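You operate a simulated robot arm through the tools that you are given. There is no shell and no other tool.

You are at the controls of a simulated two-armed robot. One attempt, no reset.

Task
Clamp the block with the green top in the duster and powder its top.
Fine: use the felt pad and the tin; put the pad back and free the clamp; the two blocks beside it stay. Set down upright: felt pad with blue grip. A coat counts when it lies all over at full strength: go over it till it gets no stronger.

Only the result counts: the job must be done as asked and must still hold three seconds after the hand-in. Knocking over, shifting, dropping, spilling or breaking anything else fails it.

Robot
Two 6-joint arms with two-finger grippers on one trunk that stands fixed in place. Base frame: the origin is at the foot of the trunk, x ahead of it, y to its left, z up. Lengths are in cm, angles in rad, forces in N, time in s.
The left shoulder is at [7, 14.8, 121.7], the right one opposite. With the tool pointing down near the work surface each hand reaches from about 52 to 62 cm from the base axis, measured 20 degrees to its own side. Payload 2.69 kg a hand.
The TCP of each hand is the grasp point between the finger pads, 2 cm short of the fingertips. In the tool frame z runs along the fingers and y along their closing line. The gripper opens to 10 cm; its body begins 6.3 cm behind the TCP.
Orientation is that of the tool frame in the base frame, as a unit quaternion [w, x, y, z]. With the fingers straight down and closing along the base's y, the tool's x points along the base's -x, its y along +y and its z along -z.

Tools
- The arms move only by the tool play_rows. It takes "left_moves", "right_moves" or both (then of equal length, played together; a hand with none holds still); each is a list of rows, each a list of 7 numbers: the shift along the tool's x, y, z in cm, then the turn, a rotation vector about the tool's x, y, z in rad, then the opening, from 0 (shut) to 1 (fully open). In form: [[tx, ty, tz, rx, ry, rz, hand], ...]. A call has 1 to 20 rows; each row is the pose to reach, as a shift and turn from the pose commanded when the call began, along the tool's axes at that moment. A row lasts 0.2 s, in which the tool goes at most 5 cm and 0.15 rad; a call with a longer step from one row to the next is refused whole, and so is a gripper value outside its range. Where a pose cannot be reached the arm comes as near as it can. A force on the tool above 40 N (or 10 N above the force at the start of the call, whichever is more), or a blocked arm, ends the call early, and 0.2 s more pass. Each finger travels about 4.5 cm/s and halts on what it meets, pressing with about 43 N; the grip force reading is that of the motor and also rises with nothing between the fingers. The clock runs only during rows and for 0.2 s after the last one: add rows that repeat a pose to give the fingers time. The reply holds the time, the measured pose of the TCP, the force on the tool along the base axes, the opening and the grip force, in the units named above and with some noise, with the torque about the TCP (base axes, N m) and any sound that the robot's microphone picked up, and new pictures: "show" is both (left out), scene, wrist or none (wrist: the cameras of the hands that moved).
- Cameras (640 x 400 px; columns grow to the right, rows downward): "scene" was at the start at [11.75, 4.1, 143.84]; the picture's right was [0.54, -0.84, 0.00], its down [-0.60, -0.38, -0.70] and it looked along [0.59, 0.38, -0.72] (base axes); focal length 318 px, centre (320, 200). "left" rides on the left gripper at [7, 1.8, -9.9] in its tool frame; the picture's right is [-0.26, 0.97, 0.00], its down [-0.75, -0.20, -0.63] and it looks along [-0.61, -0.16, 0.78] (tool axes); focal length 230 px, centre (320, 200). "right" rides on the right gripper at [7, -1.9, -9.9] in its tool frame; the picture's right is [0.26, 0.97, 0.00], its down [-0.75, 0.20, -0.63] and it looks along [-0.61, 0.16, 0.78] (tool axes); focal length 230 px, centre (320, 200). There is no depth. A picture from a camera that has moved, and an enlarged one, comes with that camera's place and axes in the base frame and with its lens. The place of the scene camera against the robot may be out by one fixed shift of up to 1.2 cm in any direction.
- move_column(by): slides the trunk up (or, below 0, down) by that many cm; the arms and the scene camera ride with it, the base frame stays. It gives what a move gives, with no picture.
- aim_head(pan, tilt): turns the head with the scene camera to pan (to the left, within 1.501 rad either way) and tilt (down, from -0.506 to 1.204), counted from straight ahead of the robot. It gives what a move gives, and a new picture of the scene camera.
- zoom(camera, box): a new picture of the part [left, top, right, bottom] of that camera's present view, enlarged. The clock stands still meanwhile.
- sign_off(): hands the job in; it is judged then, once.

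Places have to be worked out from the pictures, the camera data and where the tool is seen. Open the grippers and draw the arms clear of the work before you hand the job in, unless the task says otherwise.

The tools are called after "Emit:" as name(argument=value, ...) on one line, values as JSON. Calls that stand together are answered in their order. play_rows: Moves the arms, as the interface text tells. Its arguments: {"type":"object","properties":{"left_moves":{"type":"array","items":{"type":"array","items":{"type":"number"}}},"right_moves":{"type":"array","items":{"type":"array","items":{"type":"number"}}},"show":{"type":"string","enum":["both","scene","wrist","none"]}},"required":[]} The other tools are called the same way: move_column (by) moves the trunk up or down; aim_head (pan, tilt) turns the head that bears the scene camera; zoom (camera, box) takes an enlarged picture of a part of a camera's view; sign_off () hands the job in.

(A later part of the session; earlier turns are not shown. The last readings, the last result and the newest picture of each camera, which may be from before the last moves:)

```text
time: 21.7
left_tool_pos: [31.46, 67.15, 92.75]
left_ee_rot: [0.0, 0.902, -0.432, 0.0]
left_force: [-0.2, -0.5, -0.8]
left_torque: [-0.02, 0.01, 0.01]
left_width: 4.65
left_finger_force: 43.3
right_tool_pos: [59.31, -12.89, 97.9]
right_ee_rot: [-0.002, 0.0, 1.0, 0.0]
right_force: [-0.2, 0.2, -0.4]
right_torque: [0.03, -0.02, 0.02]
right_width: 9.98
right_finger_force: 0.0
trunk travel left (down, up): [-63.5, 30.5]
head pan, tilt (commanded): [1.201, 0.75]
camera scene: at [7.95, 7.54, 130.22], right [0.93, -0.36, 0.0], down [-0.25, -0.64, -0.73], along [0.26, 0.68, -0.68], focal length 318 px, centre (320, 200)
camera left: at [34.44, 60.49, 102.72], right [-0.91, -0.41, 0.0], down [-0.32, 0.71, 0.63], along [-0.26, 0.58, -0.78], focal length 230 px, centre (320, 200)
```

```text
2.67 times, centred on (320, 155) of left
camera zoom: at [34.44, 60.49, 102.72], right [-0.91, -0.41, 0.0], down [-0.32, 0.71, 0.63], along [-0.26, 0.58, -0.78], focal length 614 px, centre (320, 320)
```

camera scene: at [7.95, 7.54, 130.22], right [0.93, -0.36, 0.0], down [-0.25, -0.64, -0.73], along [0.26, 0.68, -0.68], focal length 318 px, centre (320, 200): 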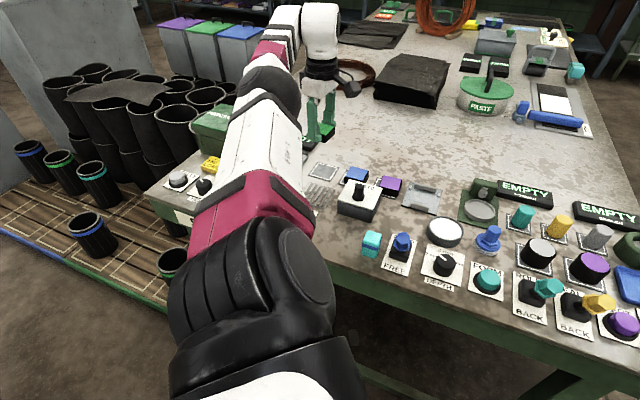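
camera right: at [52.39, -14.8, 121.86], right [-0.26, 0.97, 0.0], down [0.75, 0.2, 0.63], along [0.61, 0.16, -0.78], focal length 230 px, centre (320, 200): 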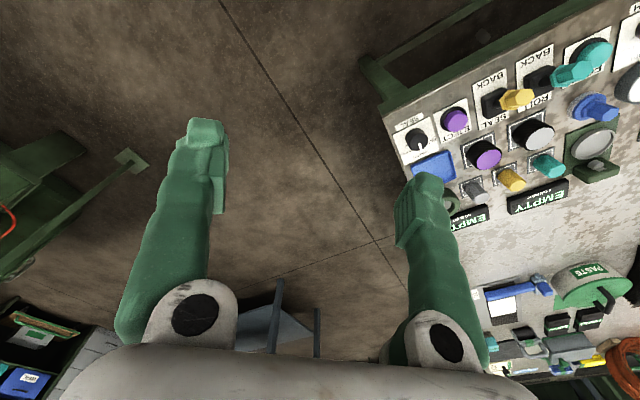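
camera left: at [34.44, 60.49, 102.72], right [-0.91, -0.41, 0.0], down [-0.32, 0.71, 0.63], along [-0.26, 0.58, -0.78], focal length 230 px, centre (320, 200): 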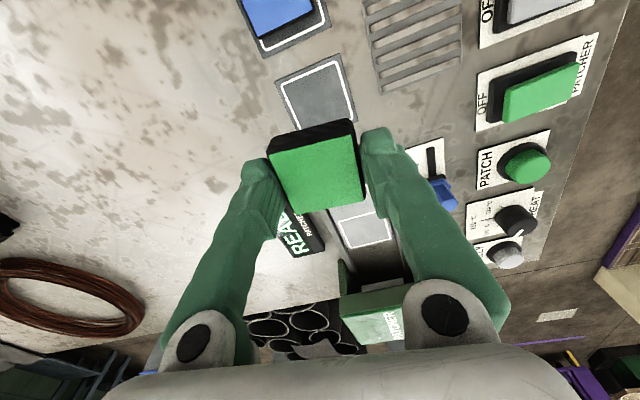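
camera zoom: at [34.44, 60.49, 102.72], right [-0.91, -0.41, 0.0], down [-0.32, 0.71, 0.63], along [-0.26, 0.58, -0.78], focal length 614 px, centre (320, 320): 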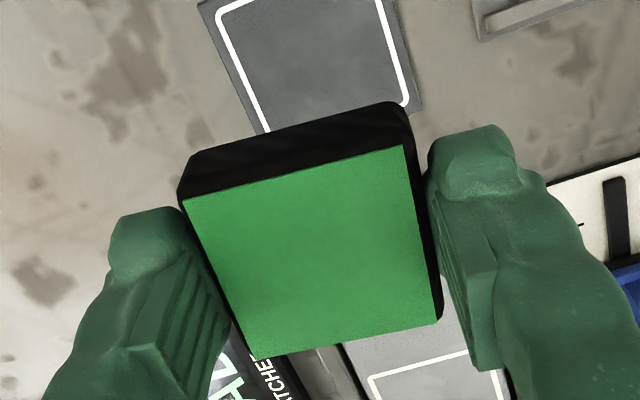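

The block sits square and centred in the hand. I carry it at height to above the duster near (48.8, 49.4), turning the tool to the duster's alignment (yaw ≈ 44.5°).

Emit:
play_rows(left_moves=[[2.2, -0.2, 0, 0, 0, 0.133, 0.3], [4.5, -0.45, 0, 0, 0, 0.267, 0.3], [6.7, -0.7, 0, 0, 0, 0.4, 0.3], [9, -0.9, 0, 0, 0, 0.534, 0.3], [11.2, -1.1, 0, 0, 0, 0.667, 0.3], [13.5, -1.4, 0, 0, 0, 0.8, 0.3], [15.7, -1.6, 0, 0, 0, 0.934, 0.3], [18, -1.8, 0, 0, 0, 1.067, 0.3], [20.2, -2, 0, 0, 0, 1.2, 0.3], [22.5, -2.3, 0, 0, 0, 1.334, 0.3], [24.7, -2.5, 0, 0, 0, 1.468, 0.3], [24.7, -2.5, 0, 0, 0, 1.468, 0.3]], show="both")

Emit:
zoom(camera="left", box=[200, 40, 440, 190])

```text
time: 24.3
left_tool_pos: [48.66, 49.09, 93.03]
left_ee_rot: [0.001, -0.38, 0.925, 0.0]
left_force: [-0.7, -0.4, -1.4]
left_torque: [-0.03, -0.01, -0.01]
left_width: 4.63
left_finger_force: 42.8
right_tool_pos: [59.31, -12.86, 97.95]
right_ee_rot: [-0.002, 0.0, 1.0, 0.0]
right_force: [-0.8, 0.5, 0.1]
right_torque: [0.0, -0.01, 0.0]
right_width: 10.03
right_finger_force: 0.0
trunk travel left (down, up): [-63.5, 30.5]
head pan, tilt (commanded): [1.201, 0.75]
camera scene: at [7.91, 7.52, 130.22], right [0.93, -0.36, 0.0], down [-0.25, -0.64, -0.73], along [0.26, 0.68, -0.68], focal length 318 px, centre (320, 200)
camera left: at [42.58, 45.52, 103.02], right [-0.5, 0.87, 0.0], down [0.67, 0.39, 0.63], along [0.55, 0.31, -0.78], focal length 230 px, centre (320, 200)
```

scene: 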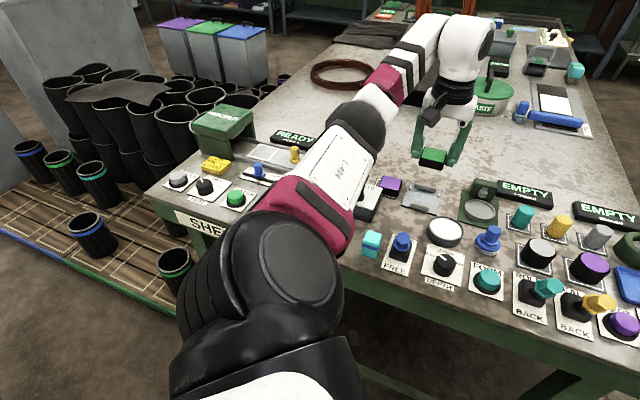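
left: 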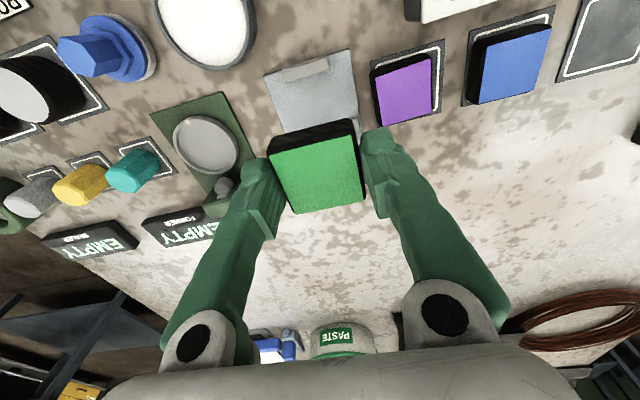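

```text
2.67 times, centred on (320, 115) of left
camera zoom: at [42.58, 45.52, 103.02], right [-0.5, 0.87, 0.0], down [0.67, 0.39, 0.63], along [0.55, 0.31, -0.78], focal length 614 px, centre (320, 427)
```

zoom: 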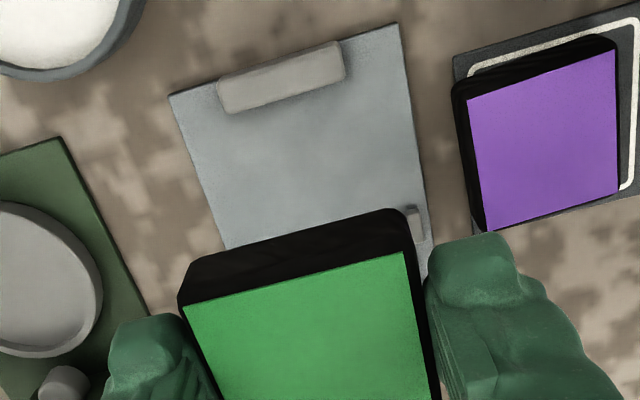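

The hand reached above the duster at the right yaw. I zoom on the duster from the scene camera and the wrist to locate the jaws and stops precisely.

Emit:
zoom(camera="scene", box=[385, 165, 465, 225])

Emit:
zoom(camera="left", box=[250, 40, 400, 140])

Emit:
zoom(camera="scene", box=[360, 200, 520, 300])

```text
6.67 times, centred on (425, 195) of scene
camera zoom: at [7.91, 7.52, 130.22], right [0.93, -0.36, 0.0], down [-0.25, -0.64, -0.73], along [0.26, 0.68, -0.68], focal length 2118 px, centre (-380, 233)
```

zoom: 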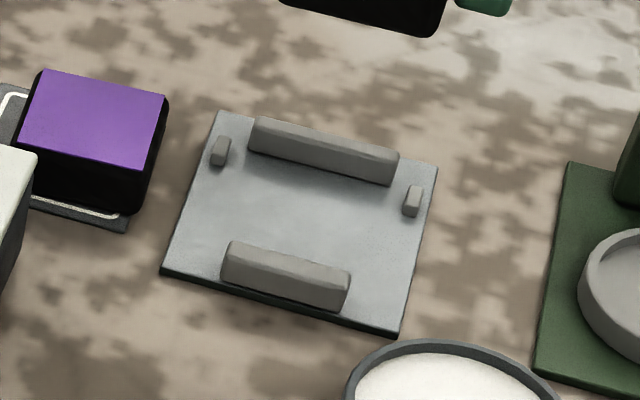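

```text
4.00 times, centred on (325, 90) of left
camera zoom: at [42.58, 45.52, 103.02], right [-0.5, 0.87, 0.0], down [0.67, 0.39, 0.63], along [0.55, 0.31, -0.78], focal length 920 px, centre (300, 640)
```

zoom: 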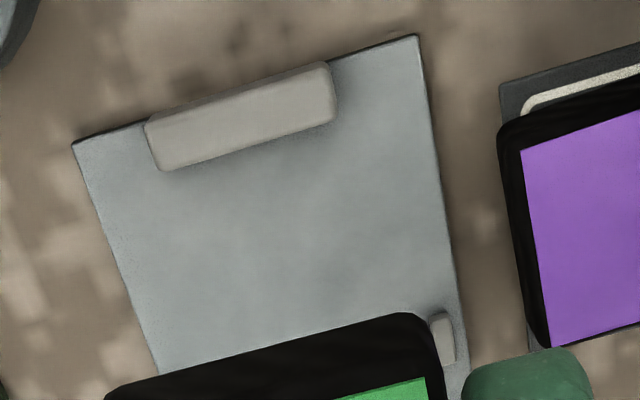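

```text
4.00 times, centred on (440, 250) of scene
camera zoom: at [7.91, 7.52, 130.22], right [0.93, -0.36, 0.0], down [-0.25, -0.64, -0.73], along [0.26, 0.68, -0.68], focal length 1271 px, centre (-160, 0)
```

zoom: 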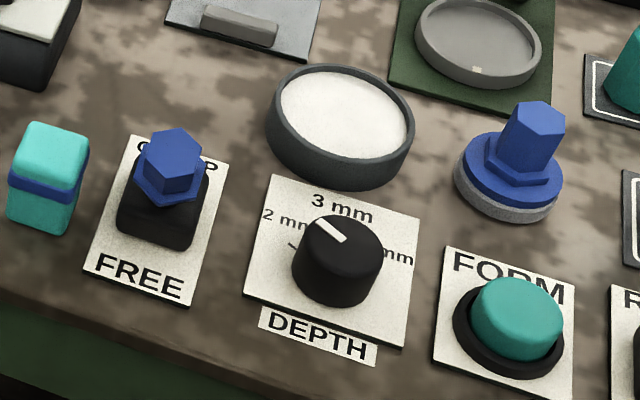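

Duster plate: centre about (49.3, 49.2), yaw 45°; the jaw gap runs from about −3.5 to +2.7 cm along the bench depth, and the side stops lie at ±3.4 cm. I descend with the block to just above the plate, aimed at the middle of the gap.

Emit:
play_rows(left_moves=[[-0.19, -0.33, 2.5, 0, 0, -0.005, 0.3], [-0.19, -0.33, 5, 0, 0, -0.005, 0.3], [-0.19, -0.33, 7.5, 0, 0, -0.005, 0.3], [-0.19, -0.33, 8.4, 0, 0, -0.005, 0.3], [-0.19, -0.33, 8.4, 0, 0, -0.005, 0.3]], show="both")

Emit:
zoom(camera="scene", box=[385, 150, 465, 210])

Emit:
zoom(camera="left", box=[220, 60, 420, 210])

```text
time: 25.5
left_tool_pos: [49.01, 49.0, 84.54]
left_ee_rot: [0.0, -0.383, 0.924, 0.001]
left_force: [-0.1, -0.2, -0.6]
left_torque: [0.02, 0.03, -0.02]
left_width: 4.64
left_finger_force: 42.9
right_tool_pos: [59.24, -12.98, 97.96]
right_ee_rot: [-0.002, 0.0, 1.0, 0.0]
right_force: [-0.1, 0.1, 0.3]
right_torque: [0.01, 0.0, 0.03]
right_width: 9.98
right_finger_force: 0.0
trunk travel left (down, up): [-63.5, 30.5]
head pan, tilt (commanded): [1.201, 0.75]
camera scene: at [7.94, 7.47, 130.22], right [0.93, -0.36, 0.0], down [-0.25, -0.64, -0.73], along [0.26, 0.68, -0.68], focal length 318 px, centre (320, 200)
camera left: at [42.97, 45.39, 94.44], right [-0.5, 0.86, 0.0], down [0.67, 0.39, 0.63], along [0.54, 0.32, -0.78], focal length 230 px, centre (320, 200)
```

scene: 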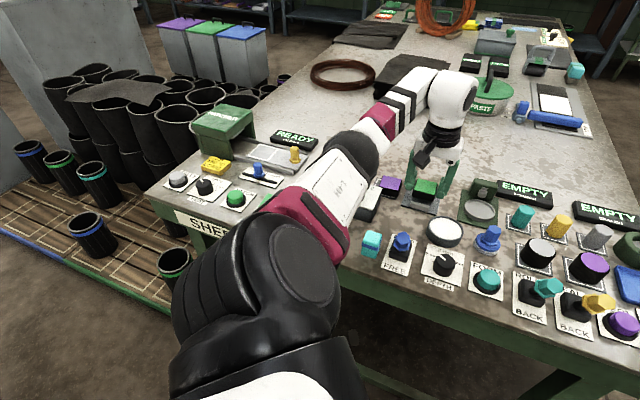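
left: 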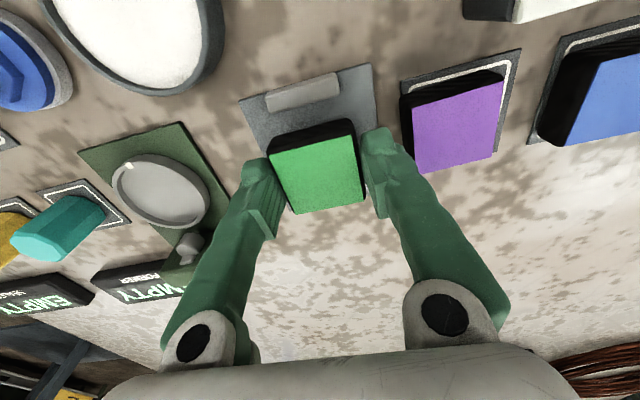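

```text
6.67 times, centred on (425, 180) of scene
camera zoom: at [7.94, 7.47, 130.22], right [0.93, -0.36, 0.0], down [-0.25, -0.64, -0.73], along [0.26, 0.68, -0.68], focal length 2118 px, centre (-380, 333)
```

zoom: 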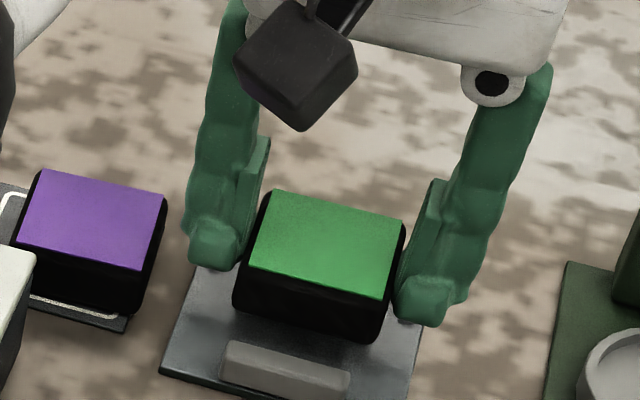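

```text
2.67 times, centred on (320, 135) of left
camera zoom: at [42.97, 45.39, 94.44], right [-0.5, 0.86, 0.0], down [0.67, 0.39, 0.63], along [0.54, 0.32, -0.78], focal length 614 px, centre (320, 373)
```

zoom: 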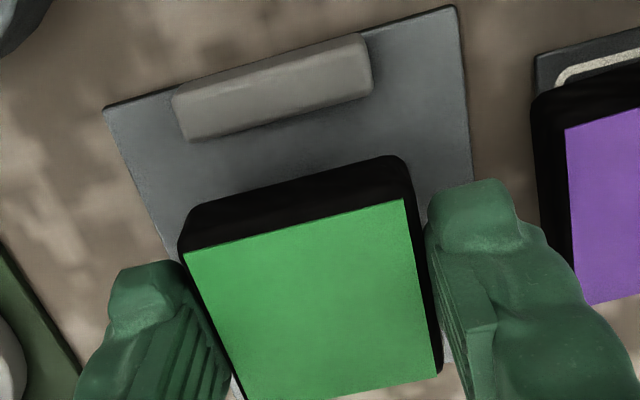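

The block is aligned over the gap (about 0.8 cm clearance to each jaw). I lower it gently onto the plate.

Emit:
play_rows(left_moves=[[0, 0, 0.5, 0, 0, 0, 0.3], [0, 0, 0.9, 0, 0, 0, 0.3], [0, 0, 1.15, 0, 0, 0, 0.3], [0, 0, 1.25, 0, 0, 0, 0.3]], show="none")

```text
time: 26.5
left_tool_pos: [49.08, 49.08, 83.42]
left_ee_rot: [0.0, -0.383, 0.924, 0.0]
left_force: [-0.2, 0.4, -0.6]
left_torque: [0.03, 0.01, 0.01]
left_width: 4.63
left_finger_force: 42.7
right_tool_pos: [59.32, -12.98, 97.93]
right_ee_rot: [-0.002, 0.0, 1.0, 0.0]
right_force: [-0.4, -0.9, -0.2]
right_torque: [0.0, 0.01, 0.02]
right_width: 10.0
right_finger_force: 0.2
trunk travel left (down, up): [-63.5, 30.5]
head pan, tilt (commanded): [1.201, 0.75]
```

No contact yet at z 83.4. I continue in fine steps.

Emit:
play_rows(left_moves=[[0, 0, 0.1, 0, 0, 0, 0.3], [0, 0, 0.2, 0, 0, 0, 0.3], [0, 0, 0.25, 0, 0, 0, 0.3]], show="wrist")

```text
time: 27.3
left_tool_pos: [48.89, 49.01, 83.2]
left_ee_rot: [-0.001, -0.383, 0.924, 0.0]
left_force: [-0.2, 0.2, -0.3]
left_torque: [-0.05, -0.03, 0.01]
left_width: 4.63
left_finger_force: 43.1
right_tool_pos: [59.18, -12.96, 97.98]
right_ee_rot: [-0.002, 0.0, 1.0, 0.0]
right_force: [0.8, 0.0, 1.1]
right_torque: [0.0, -0.01, 0.02]
right_width: 10.02
right_finger_force: 0.0
trunk travel left (down, up): [-63.5, 30.5]
head pan, tilt (commanded): [1.201, 0.75]
camera left: at [42.9, 45.47, 93.09], right [-0.5, 0.86, 0.0], down [0.67, 0.39, 0.63], along [0.55, 0.32, -0.78], focal length 230 px, centre (320, 200)
```

left: 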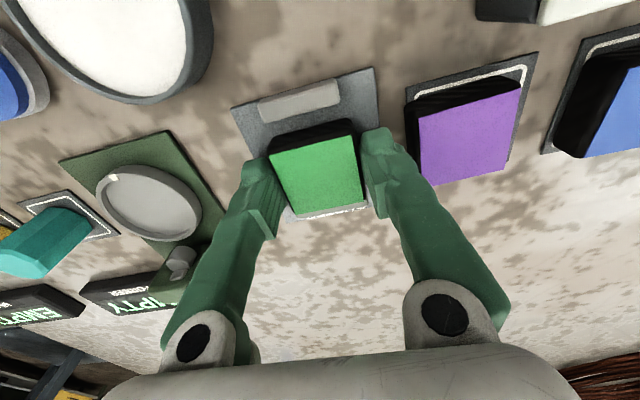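

Still no contact force. A little further down.

Emit:
play_rows(left_moves=[[0, 0, 0.08, 0, 0, 0, 0.3], [0, 0, 0.16, 0, 0, 0, 0.3]], show="none")

Emit:
play_rows(left_moves=[[0, 0, 0.08, 0, 0, 0, 0.3], [0, 0, 0.12, 0, 0, 0, 0.3]], show="none")

```text
time: 27.9
left_tool_pos: [49.09, 49.16, 83.14]
left_ee_rot: [0.001, -0.384, 0.923, 0.001]
left_force: [0.0, 0.1, 5.2]
left_torque: [-0.14, 0.08, 0.01]
left_width: 4.62
left_finger_force: 43.4
right_tool_pos: [59.15, -12.92, 97.97]
right_ee_rot: [-0.002, 0.0, 1.0, 0.001]
right_force: [0.5, 0.7, 0.1]
right_torque: [-0.01, 0.0, -0.02]
right_width: 10.01
right_finger_force: 0.1
trunk travel left (down, up): [-63.5, 30.5]
head pan, tilt (commanded): [1.201, 0.75]
```

```text
time: 28.5
left_tool_pos: [49.17, 49.04, 83.2]
left_ee_rot: [0.003, -0.383, 0.924, 0.0]
left_force: [2.4, 3.6, 14.4]
left_torque: [-0.13, 0.14, -0.02]
left_width: 4.64
left_finger_force: 43.0
right_tool_pos: [59.2, -13.02, 98.05]
right_ee_rot: [-0.001, 0.0, 1.0, 0.001]
right_force: [0.5, -0.2, 0.0]
right_torque: [0.02, 0.0, -0.03]
right_width: 9.98
right_finger_force: 0.0
trunk travel left (down, up): [-63.5, 30.5]
head pan, tilt (commanded): [1.201, 0.75]
```

Contact is confirmed (14 N). I ease the pressure, open the fingers only slightly (the purple block is close), and lift straight up.

Emit:
play_rows(left_moves=[[0, 0, -0.14, 0, 0, 0, 0.3], [0, 0, -0.14, 0, 0, 0, 0.4], [0, 0, -0.14, 0, 0, 0, 0.53], [0, 0, -0.14, 0, 0, 0, 0.53], [0, 0, -0.14, 0, 0, 0, 0.53]], show="both")

Emit:
zoom(camera="left", box=[220, 60, 420, 210])

Emit:
zoom(camera="scene", box=[385, 150, 465, 210])

```text
time: 29.7
left_tool_pos: [49.09, 49.29, 83.01]
left_ee_rot: [0.0, -0.383, 0.924, 0.0]
left_force: [0.7, -0.3, -0.2]
left_torque: [0.0, -0.01, 0.03]
left_width: 5.3
left_finger_force: 0.1
right_tool_pos: [59.43, -13.0, 97.79]
right_ee_rot: [-0.002, 0.0, 1.0, 0.0]
right_force: [-0.1, 0.4, 0.4]
right_torque: [0.02, 0.03, 0.01]
right_width: 10.0
right_finger_force: 0.0
trunk travel left (down, up): [-63.5, 30.5]
head pan, tilt (commanded): [1.201, 0.75]
camera scene: at [7.97, 7.5, 130.22], right [0.93, -0.36, 0.0], down [-0.25, -0.64, -0.73], along [0.26, 0.68, -0.68], focal length 318 px, centre (320, 200)
camera left: at [42.96, 45.55, 92.94], right [-0.5, 0.86, 0.0], down [0.67, 0.39, 0.63], along [0.54, 0.32, -0.78], focal length 230 px, centre (320, 200)
```

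scene: 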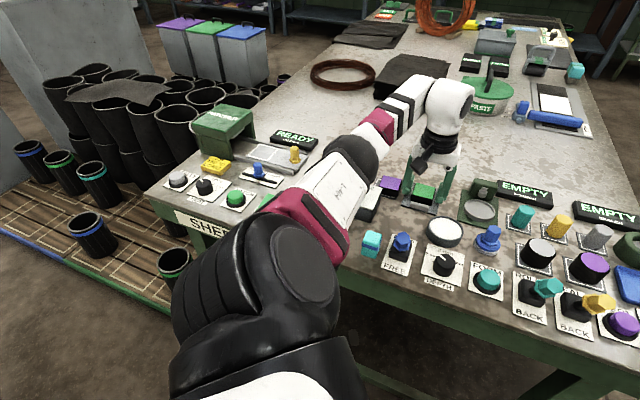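
left: 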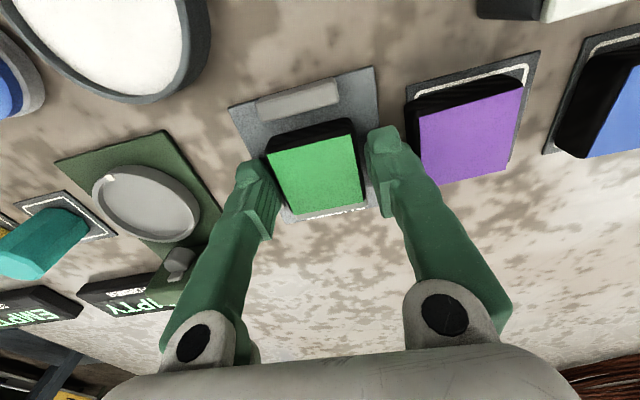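

```text
2.67 times, centred on (320, 135) of left
camera zoom: at [42.96, 45.55, 92.94], right [-0.5, 0.86, 0.0], down [0.67, 0.39, 0.63], along [0.54, 0.32, -0.78], focal length 614 px, centre (320, 373)
```

zoom: 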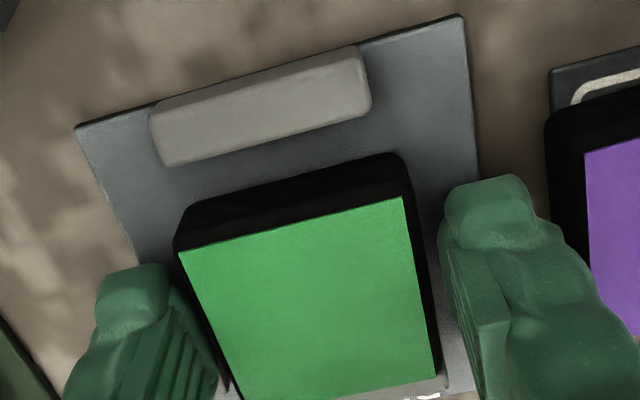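

```text
6.67 times, centred on (425, 180) of scene
camera zoom: at [7.97, 7.5, 130.22], right [0.93, -0.36, 0.0], down [-0.25, -0.64, -0.73], along [0.26, 0.68, -0.68], focal length 2118 px, centre (-380, 333)
```

zoom: 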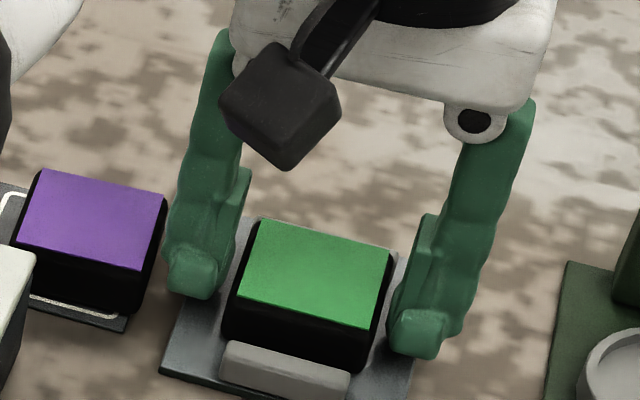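

The block sits centred between the jaws. I lift the hand straight up clear of it.

Emit:
play_rows(left_moves=[[0, 0, -0.8, 0, 0, 0, 0.53], [0, 0, -2.5, 0, 0, 0, 0.53], [0, 0, -5, 0, 0, 0, 0.53], [0, 0, -8, 0, 0, 0, 0.53], [0, 0, -11, 0, 0, 0, 0.53], [0, 0, -11, 0, 0, 0, 0.53]], show="wrist")

Emit:
zoom(camera="left", box=[220, 40, 420, 190])

Emit:
zoom(camera="scene", box=[380, 165, 460, 225])

```text
time: 31.1
left_tool_pos: [49.34, 49.31, 94.23]
left_ee_rot: [0.0, -0.384, 0.923, 0.0]
left_force: [-0.4, 0.3, -0.1]
left_torque: [0.02, -0.01, 0.01]
left_width: 5.31
left_finger_force: 0.2
left hand out of reach, approached as far as the arm can: row 5, 6
right_tool_pos: [59.33, -13.01, 97.88]
right_ee_rot: [-0.002, 0.0, 1.0, 0.0]
right_force: [0.8, -0.1, 0.4]
right_torque: [-0.04, -0.01, 0.0]
right_width: 10.01
right_finger_force: 0.1
trunk travel left (down, up): [-63.5, 30.5]
head pan, tilt (commanded): [1.201, 0.75]
camera left: at [43.2, 45.72, 104.07], right [-0.5, 0.86, 0.0], down [0.67, 0.39, 0.63], along [0.54, 0.32, -0.78], focal length 230 px, centre (320, 200)
```

left: 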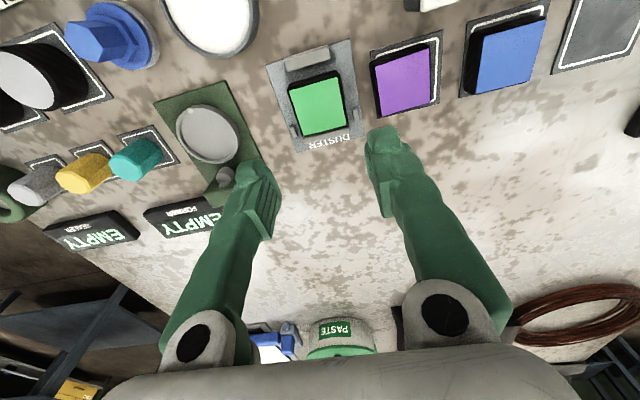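

```text
2.67 times, centred on (320, 115) of left
camera zoom: at [43.2, 45.72, 104.07], right [-0.5, 0.86, 0.0], down [0.67, 0.39, 0.63], along [0.54, 0.32, -0.78], focal length 614 px, centre (320, 427)
```

zoom: 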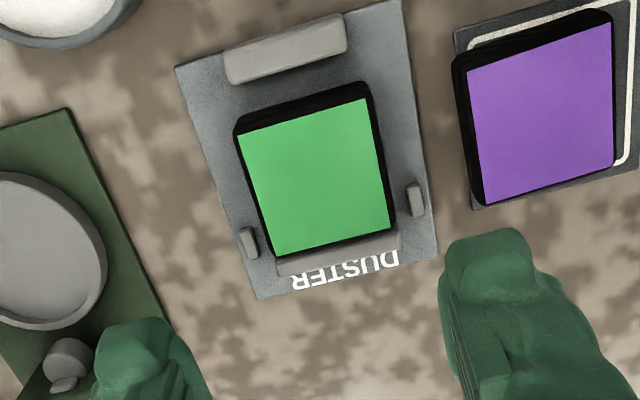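

```text
6.67 times, centred on (420, 195) of scene
camera zoom: at [7.97, 7.51, 130.22], right [0.93, -0.36, 0.0], down [-0.25, -0.64, -0.73], along [0.26, 0.68, -0.68], focal length 2118 px, centre (-347, 233)
```

zoom: 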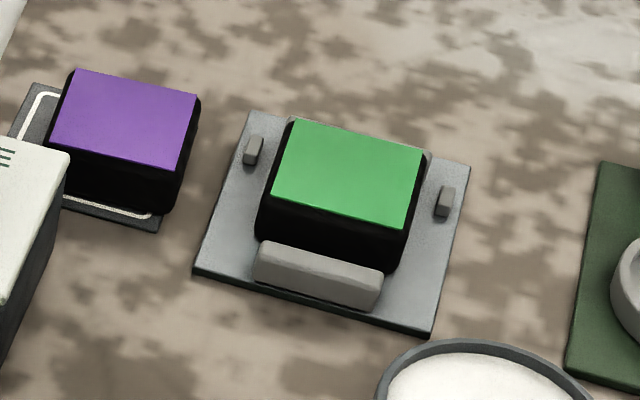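

The block is in place between the jaws with the side stops flanking it. Next is the CLAMP lever, which needs the arm folded inward; I swing the hand back left at height to refold the arm.

Emit:
play_rows(left_moves=[[-0.3, 3, 0, 0, 0, 0, 0.53], [-0.6, 6, 0, 0, 0, 0, 0.53], [-0.3, 8.9, 0, 0, 0, 0, 0.53], [0, 11.75, 0, 0, 0, 0, 0.53], [0.5, 14.4, 0, 0, 0, 0, 0.53], [1.1, 17, 0, 0, 0, 0, 0.53], [3.2, 18.1, 0, 0, 0, 0, 0.5], [5.35, 19.1, 0, 0, 0, 0, 0.4], [8, 18, -1, 0, 0, 0, 0.3], [11, 16.5, -2, 0, 0, 0, 0.2], [11, 16.5, -2, 0, 0, 0, 0.1]], show="scene")

```text
time: 33.5
left_tool_pos: [31.51, 57.02, 94.06]
left_ee_rot: [0.0, -0.383, 0.924, 0.0]
left_force: [-0.6, 0.0, -1.0]
left_torque: [0.01, 0.0, -0.02]
left_width: 1.01
left_finger_force: 0.1
left hand out of reach, approached as far as the arm can: row 6, 9, 10, 11
right_tool_pos: [59.3, -12.83, 98.01]
right_ee_rot: [-0.002, -0.001, 1.0, 0.0]
right_force: [1.0, 0.1, -0.2]
right_torque: [0.02, 0.02, 0.0]
right_width: 10.0
right_finger_force: 0.0
trunk travel left (down, up): [-63.5, 30.5]
head pan, tilt (commanded): [1.201, 0.75]
camera scene: at [7.89, 7.49, 130.23], right [0.93, -0.36, 0.0], down [-0.25, -0.64, -0.73], along [0.26, 0.68, -0.68], focal length 318 px, centre (320, 200)
```

scene: 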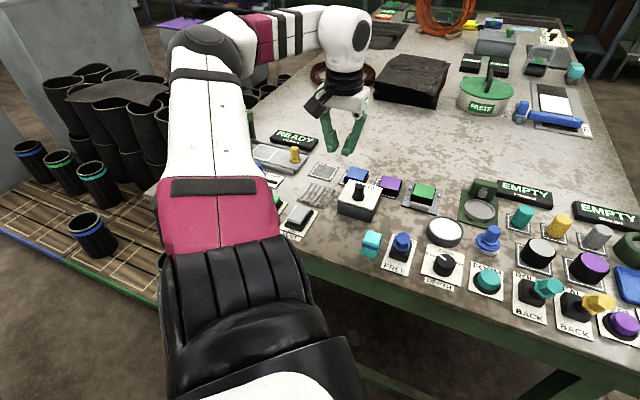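

The hand is at (31.5, 57, 94) with the upper arm near its outward limit. I now bring the hand inward to hover above the CLAMP lever.

Emit:
play_rows(left_moves=[[1.4, -4.5, -1, 0, 0, 0, 0.1], [2.8, -9, -2, 0, 0, 0, 0.1], [6, -12, -2, 0, 0, 0, 0.1], [8.5, -14.5, -2, 0, 0, 0, 0.1], [10.3, -16.6, -2, 0, 0, 0, 0.1], [10.3, -16.6, -2, 0, 0, 0, 0.1]], show="both")

```text
time: 34.9
left_tool_pos: [34.68, 38.55, 95.6]
left_ee_rot: [0.002, -0.384, 0.923, -0.002]
left_force: [0.3, 0.9, 0.4]
left_torque: [-0.01, 0.03, 0.03]
left_width: 0.99
left_finger_force: 0.1
left hand out of reach, approached as far as the arm can: row 4, 5, 6
right_tool_pos: [59.27, -12.93, 97.9]
right_ee_rot: [-0.002, 0.0, 1.0, 0.0]
right_force: [0.2, -0.4, -0.1]
right_torque: [0.0, 0.01, -0.06]
right_width: 10.02
right_finger_force: 0.1
trunk travel left (down, up): [-63.5, 30.5]
head pan, tilt (commanded): [1.201, 0.75]
camera scene: at [7.93, 7.49, 130.22], right [0.93, -0.36, 0.0], down [-0.25, -0.64, -0.73], along [0.26, 0.68, -0.68], focal length 318 px, centre (320, 200)
camera left: at [28.47, 35.01, 105.6], right [-0.5, 0.86, 0.0], down [0.67, 0.39, 0.63], along [0.55, 0.31, -0.78], focal length 230 px, centre (320, 200)
```

scene: 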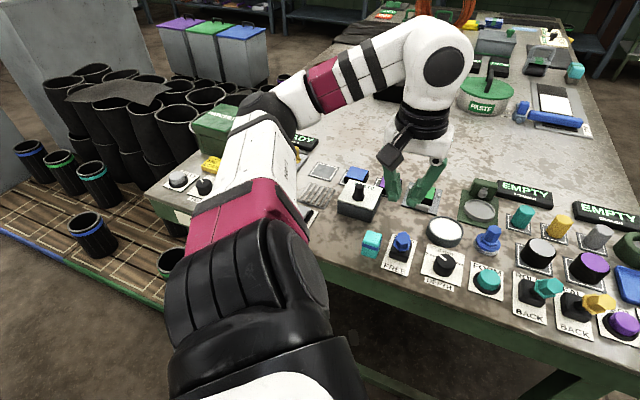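
left: 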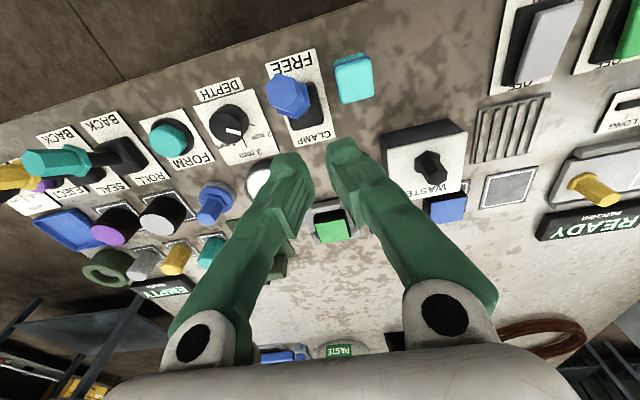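

The hand now hovers above the lever area. I zoom to locate the lever knob precisely.

Emit:
zoom(camera="left", box=[220, 30, 380, 150])

Emit:
zoom(camera="scene", box=[350, 215, 450, 290])

```text
3.33 times, centred on (300, 90) of left
camera zoom: at [28.47, 35.01, 105.6], right [-0.5, 0.86, 0.0], down [0.67, 0.39, 0.63], along [0.55, 0.31, -0.78], focal length 767 px, centre (387, 567)
```

zoom: 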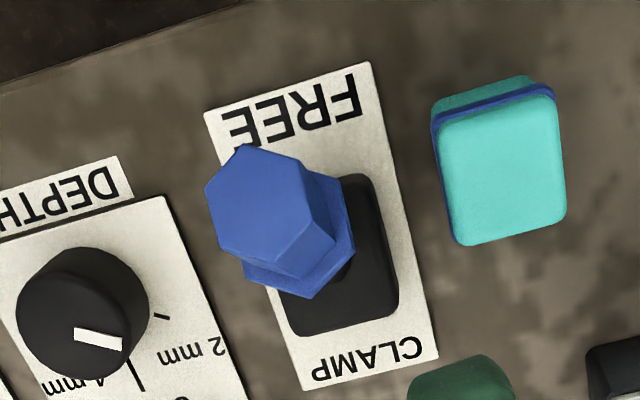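

```text
5.33 times, centred on (400, 252) of scene
camera zoom: at [7.93, 7.49, 130.22], right [0.93, -0.36, 0.0], down [-0.25, -0.64, -0.73], along [0.26, 0.68, -0.68], focal length 1694 px, centre (-107, -80)
```

zoom: 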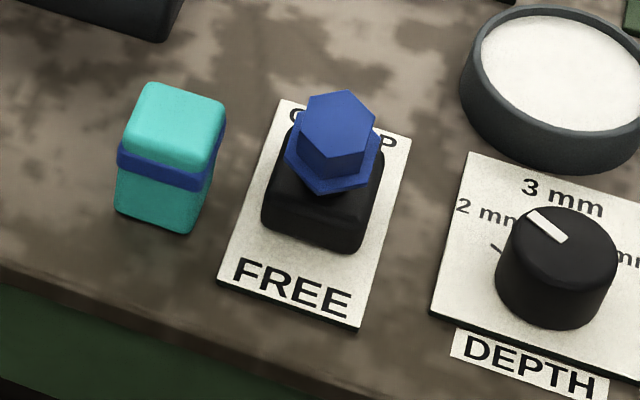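

Lever pivot sits at about (35.8, 37.3) with the knob leaning ~3 cm toward FREE (knob top near (33.9, 35.1, 86.5)). I close the fingers and go to the robot side of the knob at a safe height first.

Emit:
play_rows(left_moves=[[2, -0.6, 0, 0, 0, 0, 0], [4, -1.3, 0.5, 0, 0, 0, 0], [5.5, -1.9, 1, 0, 0, 0, 0], [5.5, -1.9, 2, 0, 0, 0, 0], [5.5, -1.9, 2, 0, 0, 0, 0]], show="both")

```text
time: 36.1
left_tool_pos: [31.71, 33.89, 93.69]
left_ee_rot: [0.0, -0.382, 0.924, -0.002]
left_force: [-0.7, 0.5, -0.3]
left_torque: [0.03, 0.02, 0.02]
left_width: 0.01
left_finger_force: 29.8
left hand out of reach, approached as far as the arm can: row 2, 3, 4, 5
right_tool_pos: [59.36, -13.0, 97.95]
right_ee_rot: [-0.002, 0.0, 1.0, 0.001]
right_force: [-0.8, 0.2, -0.4]
right_torque: [0.02, -0.01, 0.01]
right_width: 9.97
right_finger_force: 0.1
trunk travel left (down, up): [-63.5, 30.5]
head pan, tilt (commanded): [1.201, 0.75]
camera scene: at [7.94, 7.46, 130.22], right [0.93, -0.36, 0.0], down [-0.25, -0.64, -0.73], along [0.26, 0.68, -0.68], focal length 318 px, centre (320, 200)
camera left: at [25.55, 30.16, 103.55], right [-0.5, 0.86, 0.0], down [0.67, 0.39, 0.63], along [0.55, 0.32, -0.78], focal length 230 px, centre (320, 200)
```

scene: 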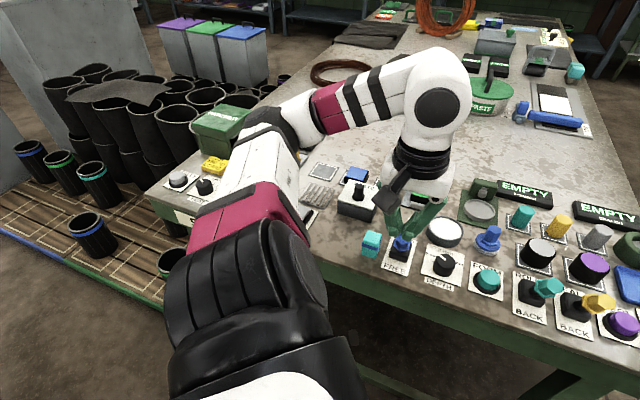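
left: 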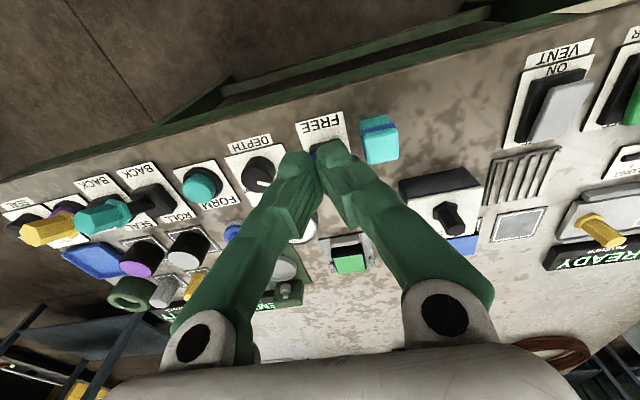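

I'm close to the intended spot on the robot side of the knob. I descend part-way and check the clearance.

Emit:
play_rows(left_moves=[[0.3, -0.2, 1.2, 0, 0, 0, 0], [0.5, -0.4, 2.4, 0, 0, 0, 0], [0.5, -0.4, 3.4, 0, 0, 0, 0], [0.5, -0.4, 3.4, 0, 0, 0, 0]], show="both")

Emit:
zoom(camera="scene", box=[350, 200, 450, 275])

Emit:
zoom(camera="left", box=[240, 80, 400, 200])

```text
time: 37.1
left_tool_pos: [31.66, 33.29, 90.12]
left_ee_rot: [0.0, -0.383, 0.924, 0.0]
left_force: [0.4, 0.3, -0.8]
left_torque: [0.0, 0.02, -0.04]
left_width: 0.0
left_finger_force: 29.4
right_tool_pos: [59.21, -12.9, 97.97]
right_ee_rot: [-0.002, -0.001, 1.0, 0.001]
right_force: [0.1, -1.1, -0.3]
right_torque: [-0.01, 0.01, 0.02]
right_width: 10.0
right_finger_force: 0.0
trunk travel left (down, up): [-63.5, 30.5]
head pan, tilt (commanded): [1.201, 0.75]
camera scene: at [7.94, 7.46, 130.22], right [0.93, -0.36, 0.0], down [-0.25, -0.64, -0.73], along [0.26, 0.68, -0.68], focal length 318 px, centre (320, 200)
camera left: at [25.44, 29.62, 100.02], right [-0.5, 0.86, 0.0], down [0.67, 0.39, 0.63], along [0.54, 0.32, -0.78], focal length 230 px, centre (320, 200)
```

scene: 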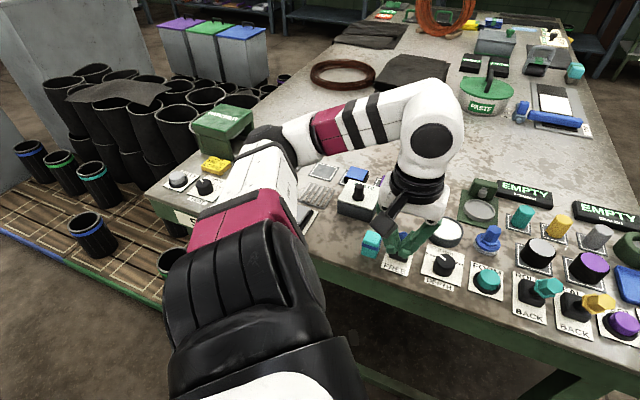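
left: 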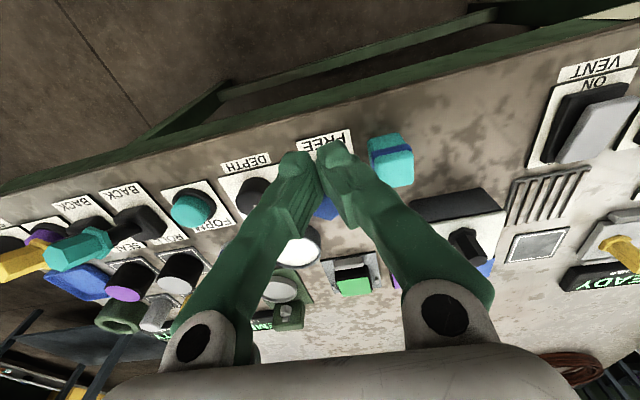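

```text
5.33 times, centred on (400, 238) of scene
camera zoom: at [7.94, 7.46, 130.22], right [0.93, -0.36, 0.0], down [-0.25, -0.64, -0.73], along [0.26, 0.68, -0.68], focal length 1694 px, centre (-107, 0)
```

zoom: 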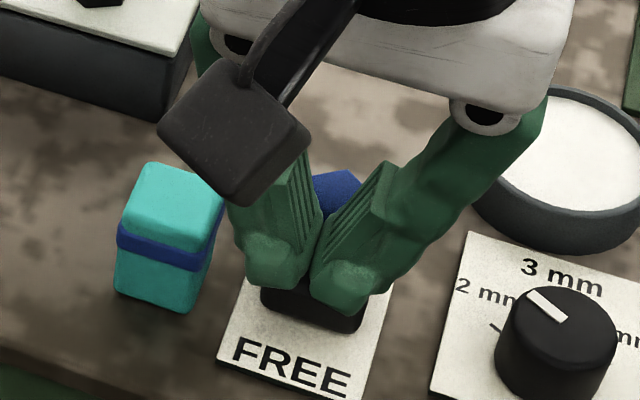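

```text
3.33 times, centred on (320, 140) of left
camera zoom: at [25.44, 29.62, 100.02], right [-0.5, 0.86, 0.0], down [0.67, 0.39, 0.63], along [0.54, 0.32, -0.78], focal length 767 px, centre (320, 400)
```

zoom: 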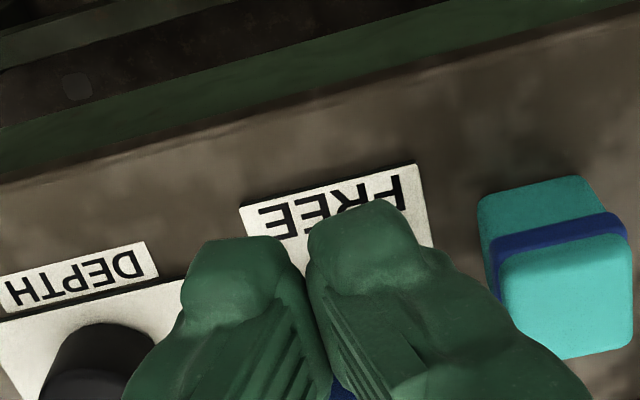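

The closed fingers are just on the robot side of the knob. I lower so the tips are beside the knob, then read forces.

Emit:
play_rows(left_moves=[[0, 0, 1.2, 0, 0, 0, 0], [0, 0, 2.4, 0, 0, 0, 0], [0, 0, 3.4, 0, 0, 0, 0], [0, 0, 3.4, 0, 0, 0, 0]], show="scene")

Emit:
zoom(camera="scene", box=[350, 205, 450, 280])

```text
time: 38.1
left_tool_pos: [31.54, 33.25, 86.84]
left_ee_rot: [0.0, -0.384, 0.923, 0.0]
left_force: [0.4, -0.3, 0.4]
left_torque: [-0.02, 0.02, 0.0]
left_width: 0.0
left_finger_force: 28.7
right_tool_pos: [59.29, -13.02, 97.94]
right_ee_rot: [-0.001, -0.001, 1.0, -0.001]
right_force: [0.0, 0.1, 0.1]
right_torque: [0.0, 0.03, -0.04]
right_width: 9.98
right_finger_force: 0.0
trunk travel left (down, up): [-63.5, 30.5]
head pan, tilt (commanded): [1.201, 0.75]
camera scene: at [7.96, 7.48, 130.22], right [0.93, -0.36, 0.0], down [-0.25, -0.64, -0.73], along [0.26, 0.68, -0.68], focal length 318 px, centre (320, 200)
```

scene: 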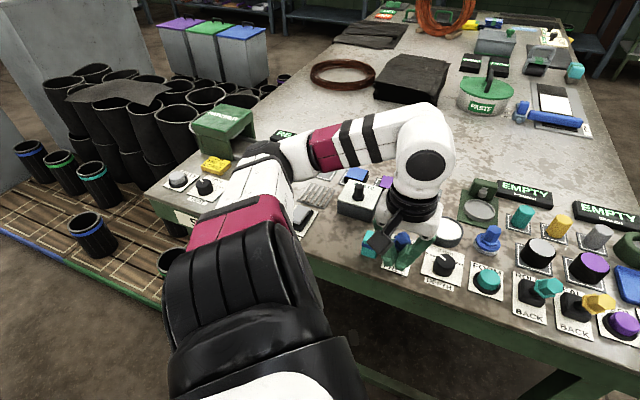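

```text
5.33 times, centred on (400, 242) of scene
camera zoom: at [7.96, 7.48, 130.22], right [0.93, -0.36, 0.0], down [-0.25, -0.64, -0.73], along [0.26, 0.68, -0.68], focal length 1694 px, centre (-107, -27)
```

zoom: 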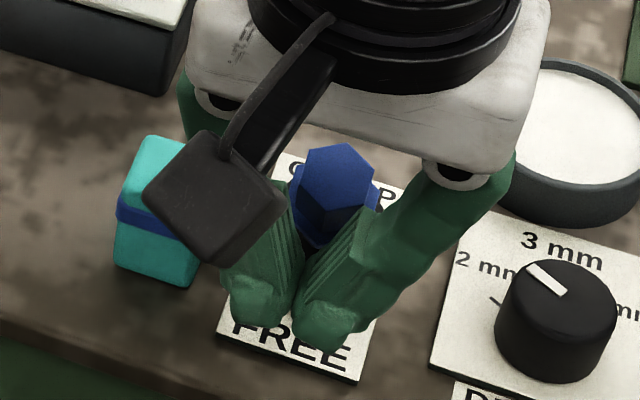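

The fingers stand behind the knob with no contact. I push it away from the robot toward CLAMP.

Emit:
play_rows(left_moves=[[-0.7, 0, 0, 0, 0, 0, 0], [-1.4, 0, 0, 0, 0, 0, 0], [-2.1, 0, 0, 0, 0, 0, 0], [-2.8, 0, 0, 0, 0, 0, 0], [-3.5, 0, 0, 0, 0, 0, 0], [-4.2, 0, 0, 0, 0, 0, 0]], show="scene")

Emit:
zoom(camera="scene", box=[350, 180, 470, 270])

```text
time: 39.5
left_tool_pos: [34.5, 36.13, 86.84]
left_ee_rot: [0.0, -0.384, 0.923, 0.0]
left_force: [0.1, -0.3, 0.3]
left_torque: [-0.02, -0.02, 0.01]
left_width: 0.01
left_finger_force: 29.8
right_tool_pos: [59.33, -12.91, 97.78]
right_ee_rot: [-0.002, 0.001, 1.0, 0.0]
right_force: [-0.1, -0.6, 0.1]
right_torque: [0.0, 0.0, 0.01]
right_width: 9.99
right_finger_force: 0.0
trunk travel left (down, up): [-63.5, 30.5]
head pan, tilt (commanded): [1.201, 0.75]
camera scene: at [7.95, 7.49, 130.22], right [0.93, -0.36, 0.0], down [-0.25, -0.64, -0.73], along [0.26, 0.68, -0.68], focal length 318 px, centre (320, 200)
```

scene: 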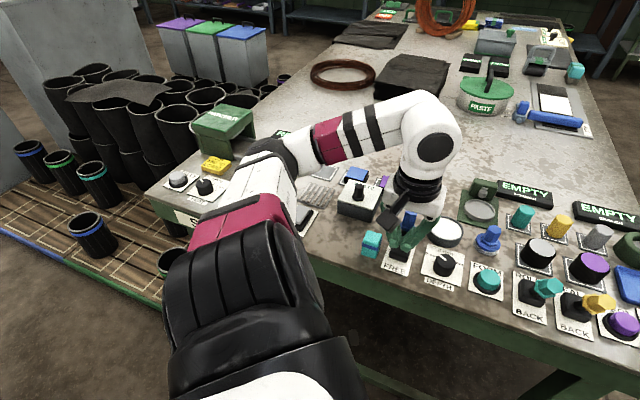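

```text
4.44 times, centred on (410, 225) of scene
camera zoom: at [7.95, 7.49, 130.22], right [0.93, -0.36, 0.0], down [-0.25, -0.64, -0.73], along [0.26, 0.68, -0.68], focal length 1412 px, centre (-80, 89)
```

zoom: 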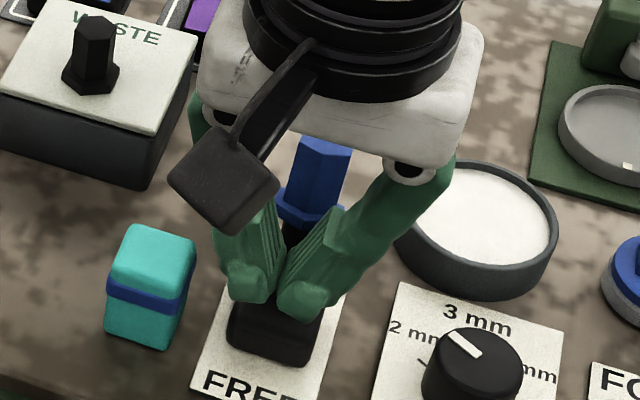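

The lever has flipped to the far side. I raise the hand and look at the lever and the duster jaws.

Emit:
play_rows(left_moves=[[0, 0, -2.5, 0, 0, 0, 0], [0, 0, -5, 0, 0, 0, 0], [0, 0, -7.5, 0, 0, 0, 0], [0, 0, -7.5, 0, 0, 0, 0]], show="both")

Emit:
zoom(camera="left", box=[220, 80, 460, 260])

Emit:
zoom(camera="scene", box=[350, 160, 470, 250])

```text
time: 40.5
left_tool_pos: [34.0, 36.5, 93.87]
left_ee_rot: [0.001, -0.383, 0.924, -0.001]
left_force: [0.0, -0.3, -0.4]
left_torque: [0.01, 0.0, 0.0]
left_width: 0.0
left_finger_force: 29.6
left hand out of reach, approached as far as the arm can: row 3, 4
right_tool_pos: [59.42, -12.97, 98.02]
right_ee_rot: [-0.002, 0.0, 1.0, 0.0]
right_force: [0.1, -0.8, -0.6]
right_torque: [0.02, -0.02, -0.04]
right_width: 9.99
right_finger_force: 0.0
trunk travel left (down, up): [-63.5, 30.5]
head pan, tilt (commanded): [1.201, 0.75]
camera scene: at [7.97, 7.48, 130.22], right [0.93, -0.36, 0.0], down [-0.25, -0.64, -0.73], along [0.26, 0.68, -0.68], focal length 318 px, centre (320, 200)
camera left: at [27.84, 32.99, 103.86], right [-0.5, 0.86, 0.0], down [0.67, 0.39, 0.63], along [0.55, 0.32, -0.78], focal length 230 px, centre (320, 200)
```

scene: 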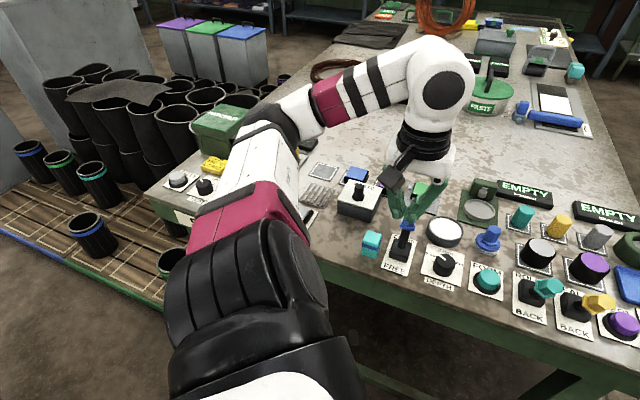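
left: 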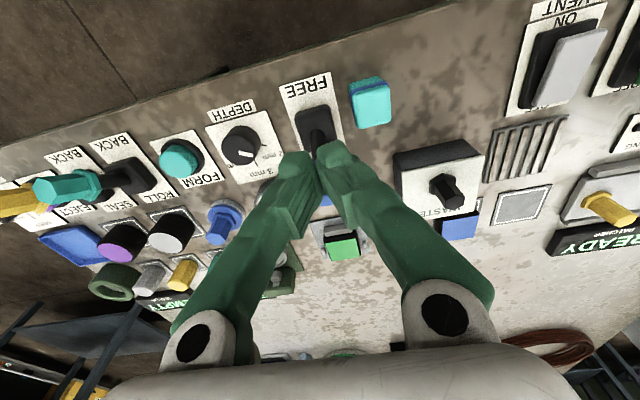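

```text
2.22 times, centred on (340, 170) of left
camera zoom: at [27.84, 32.99, 103.86], right [-0.5, 0.86, 0.0], down [0.67, 0.39, 0.63], along [0.55, 0.32, -0.78], focal length 511 px, centre (276, 267)
```

zoom: 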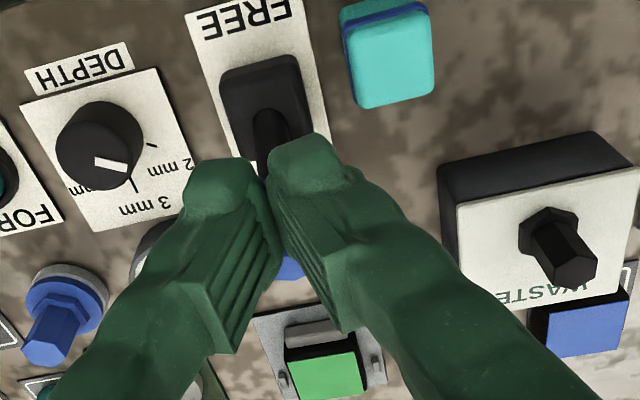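

```text
4.44 times, centred on (410, 205) of scene
camera zoom: at [7.97, 7.48, 130.22], right [0.93, -0.36, 0.0], down [-0.25, -0.64, -0.73], along [0.26, 0.68, -0.68], focal length 1412 px, centre (-80, 178)
```

zoom: 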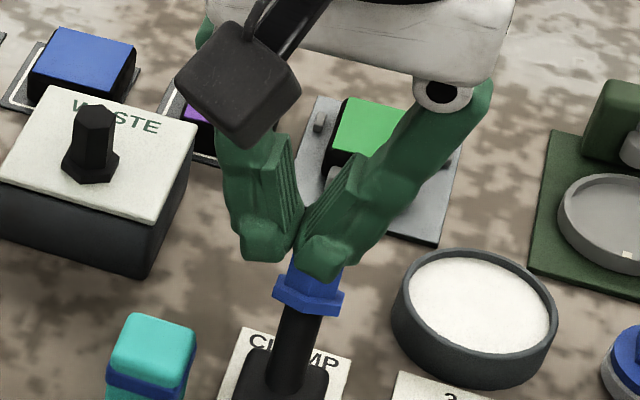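

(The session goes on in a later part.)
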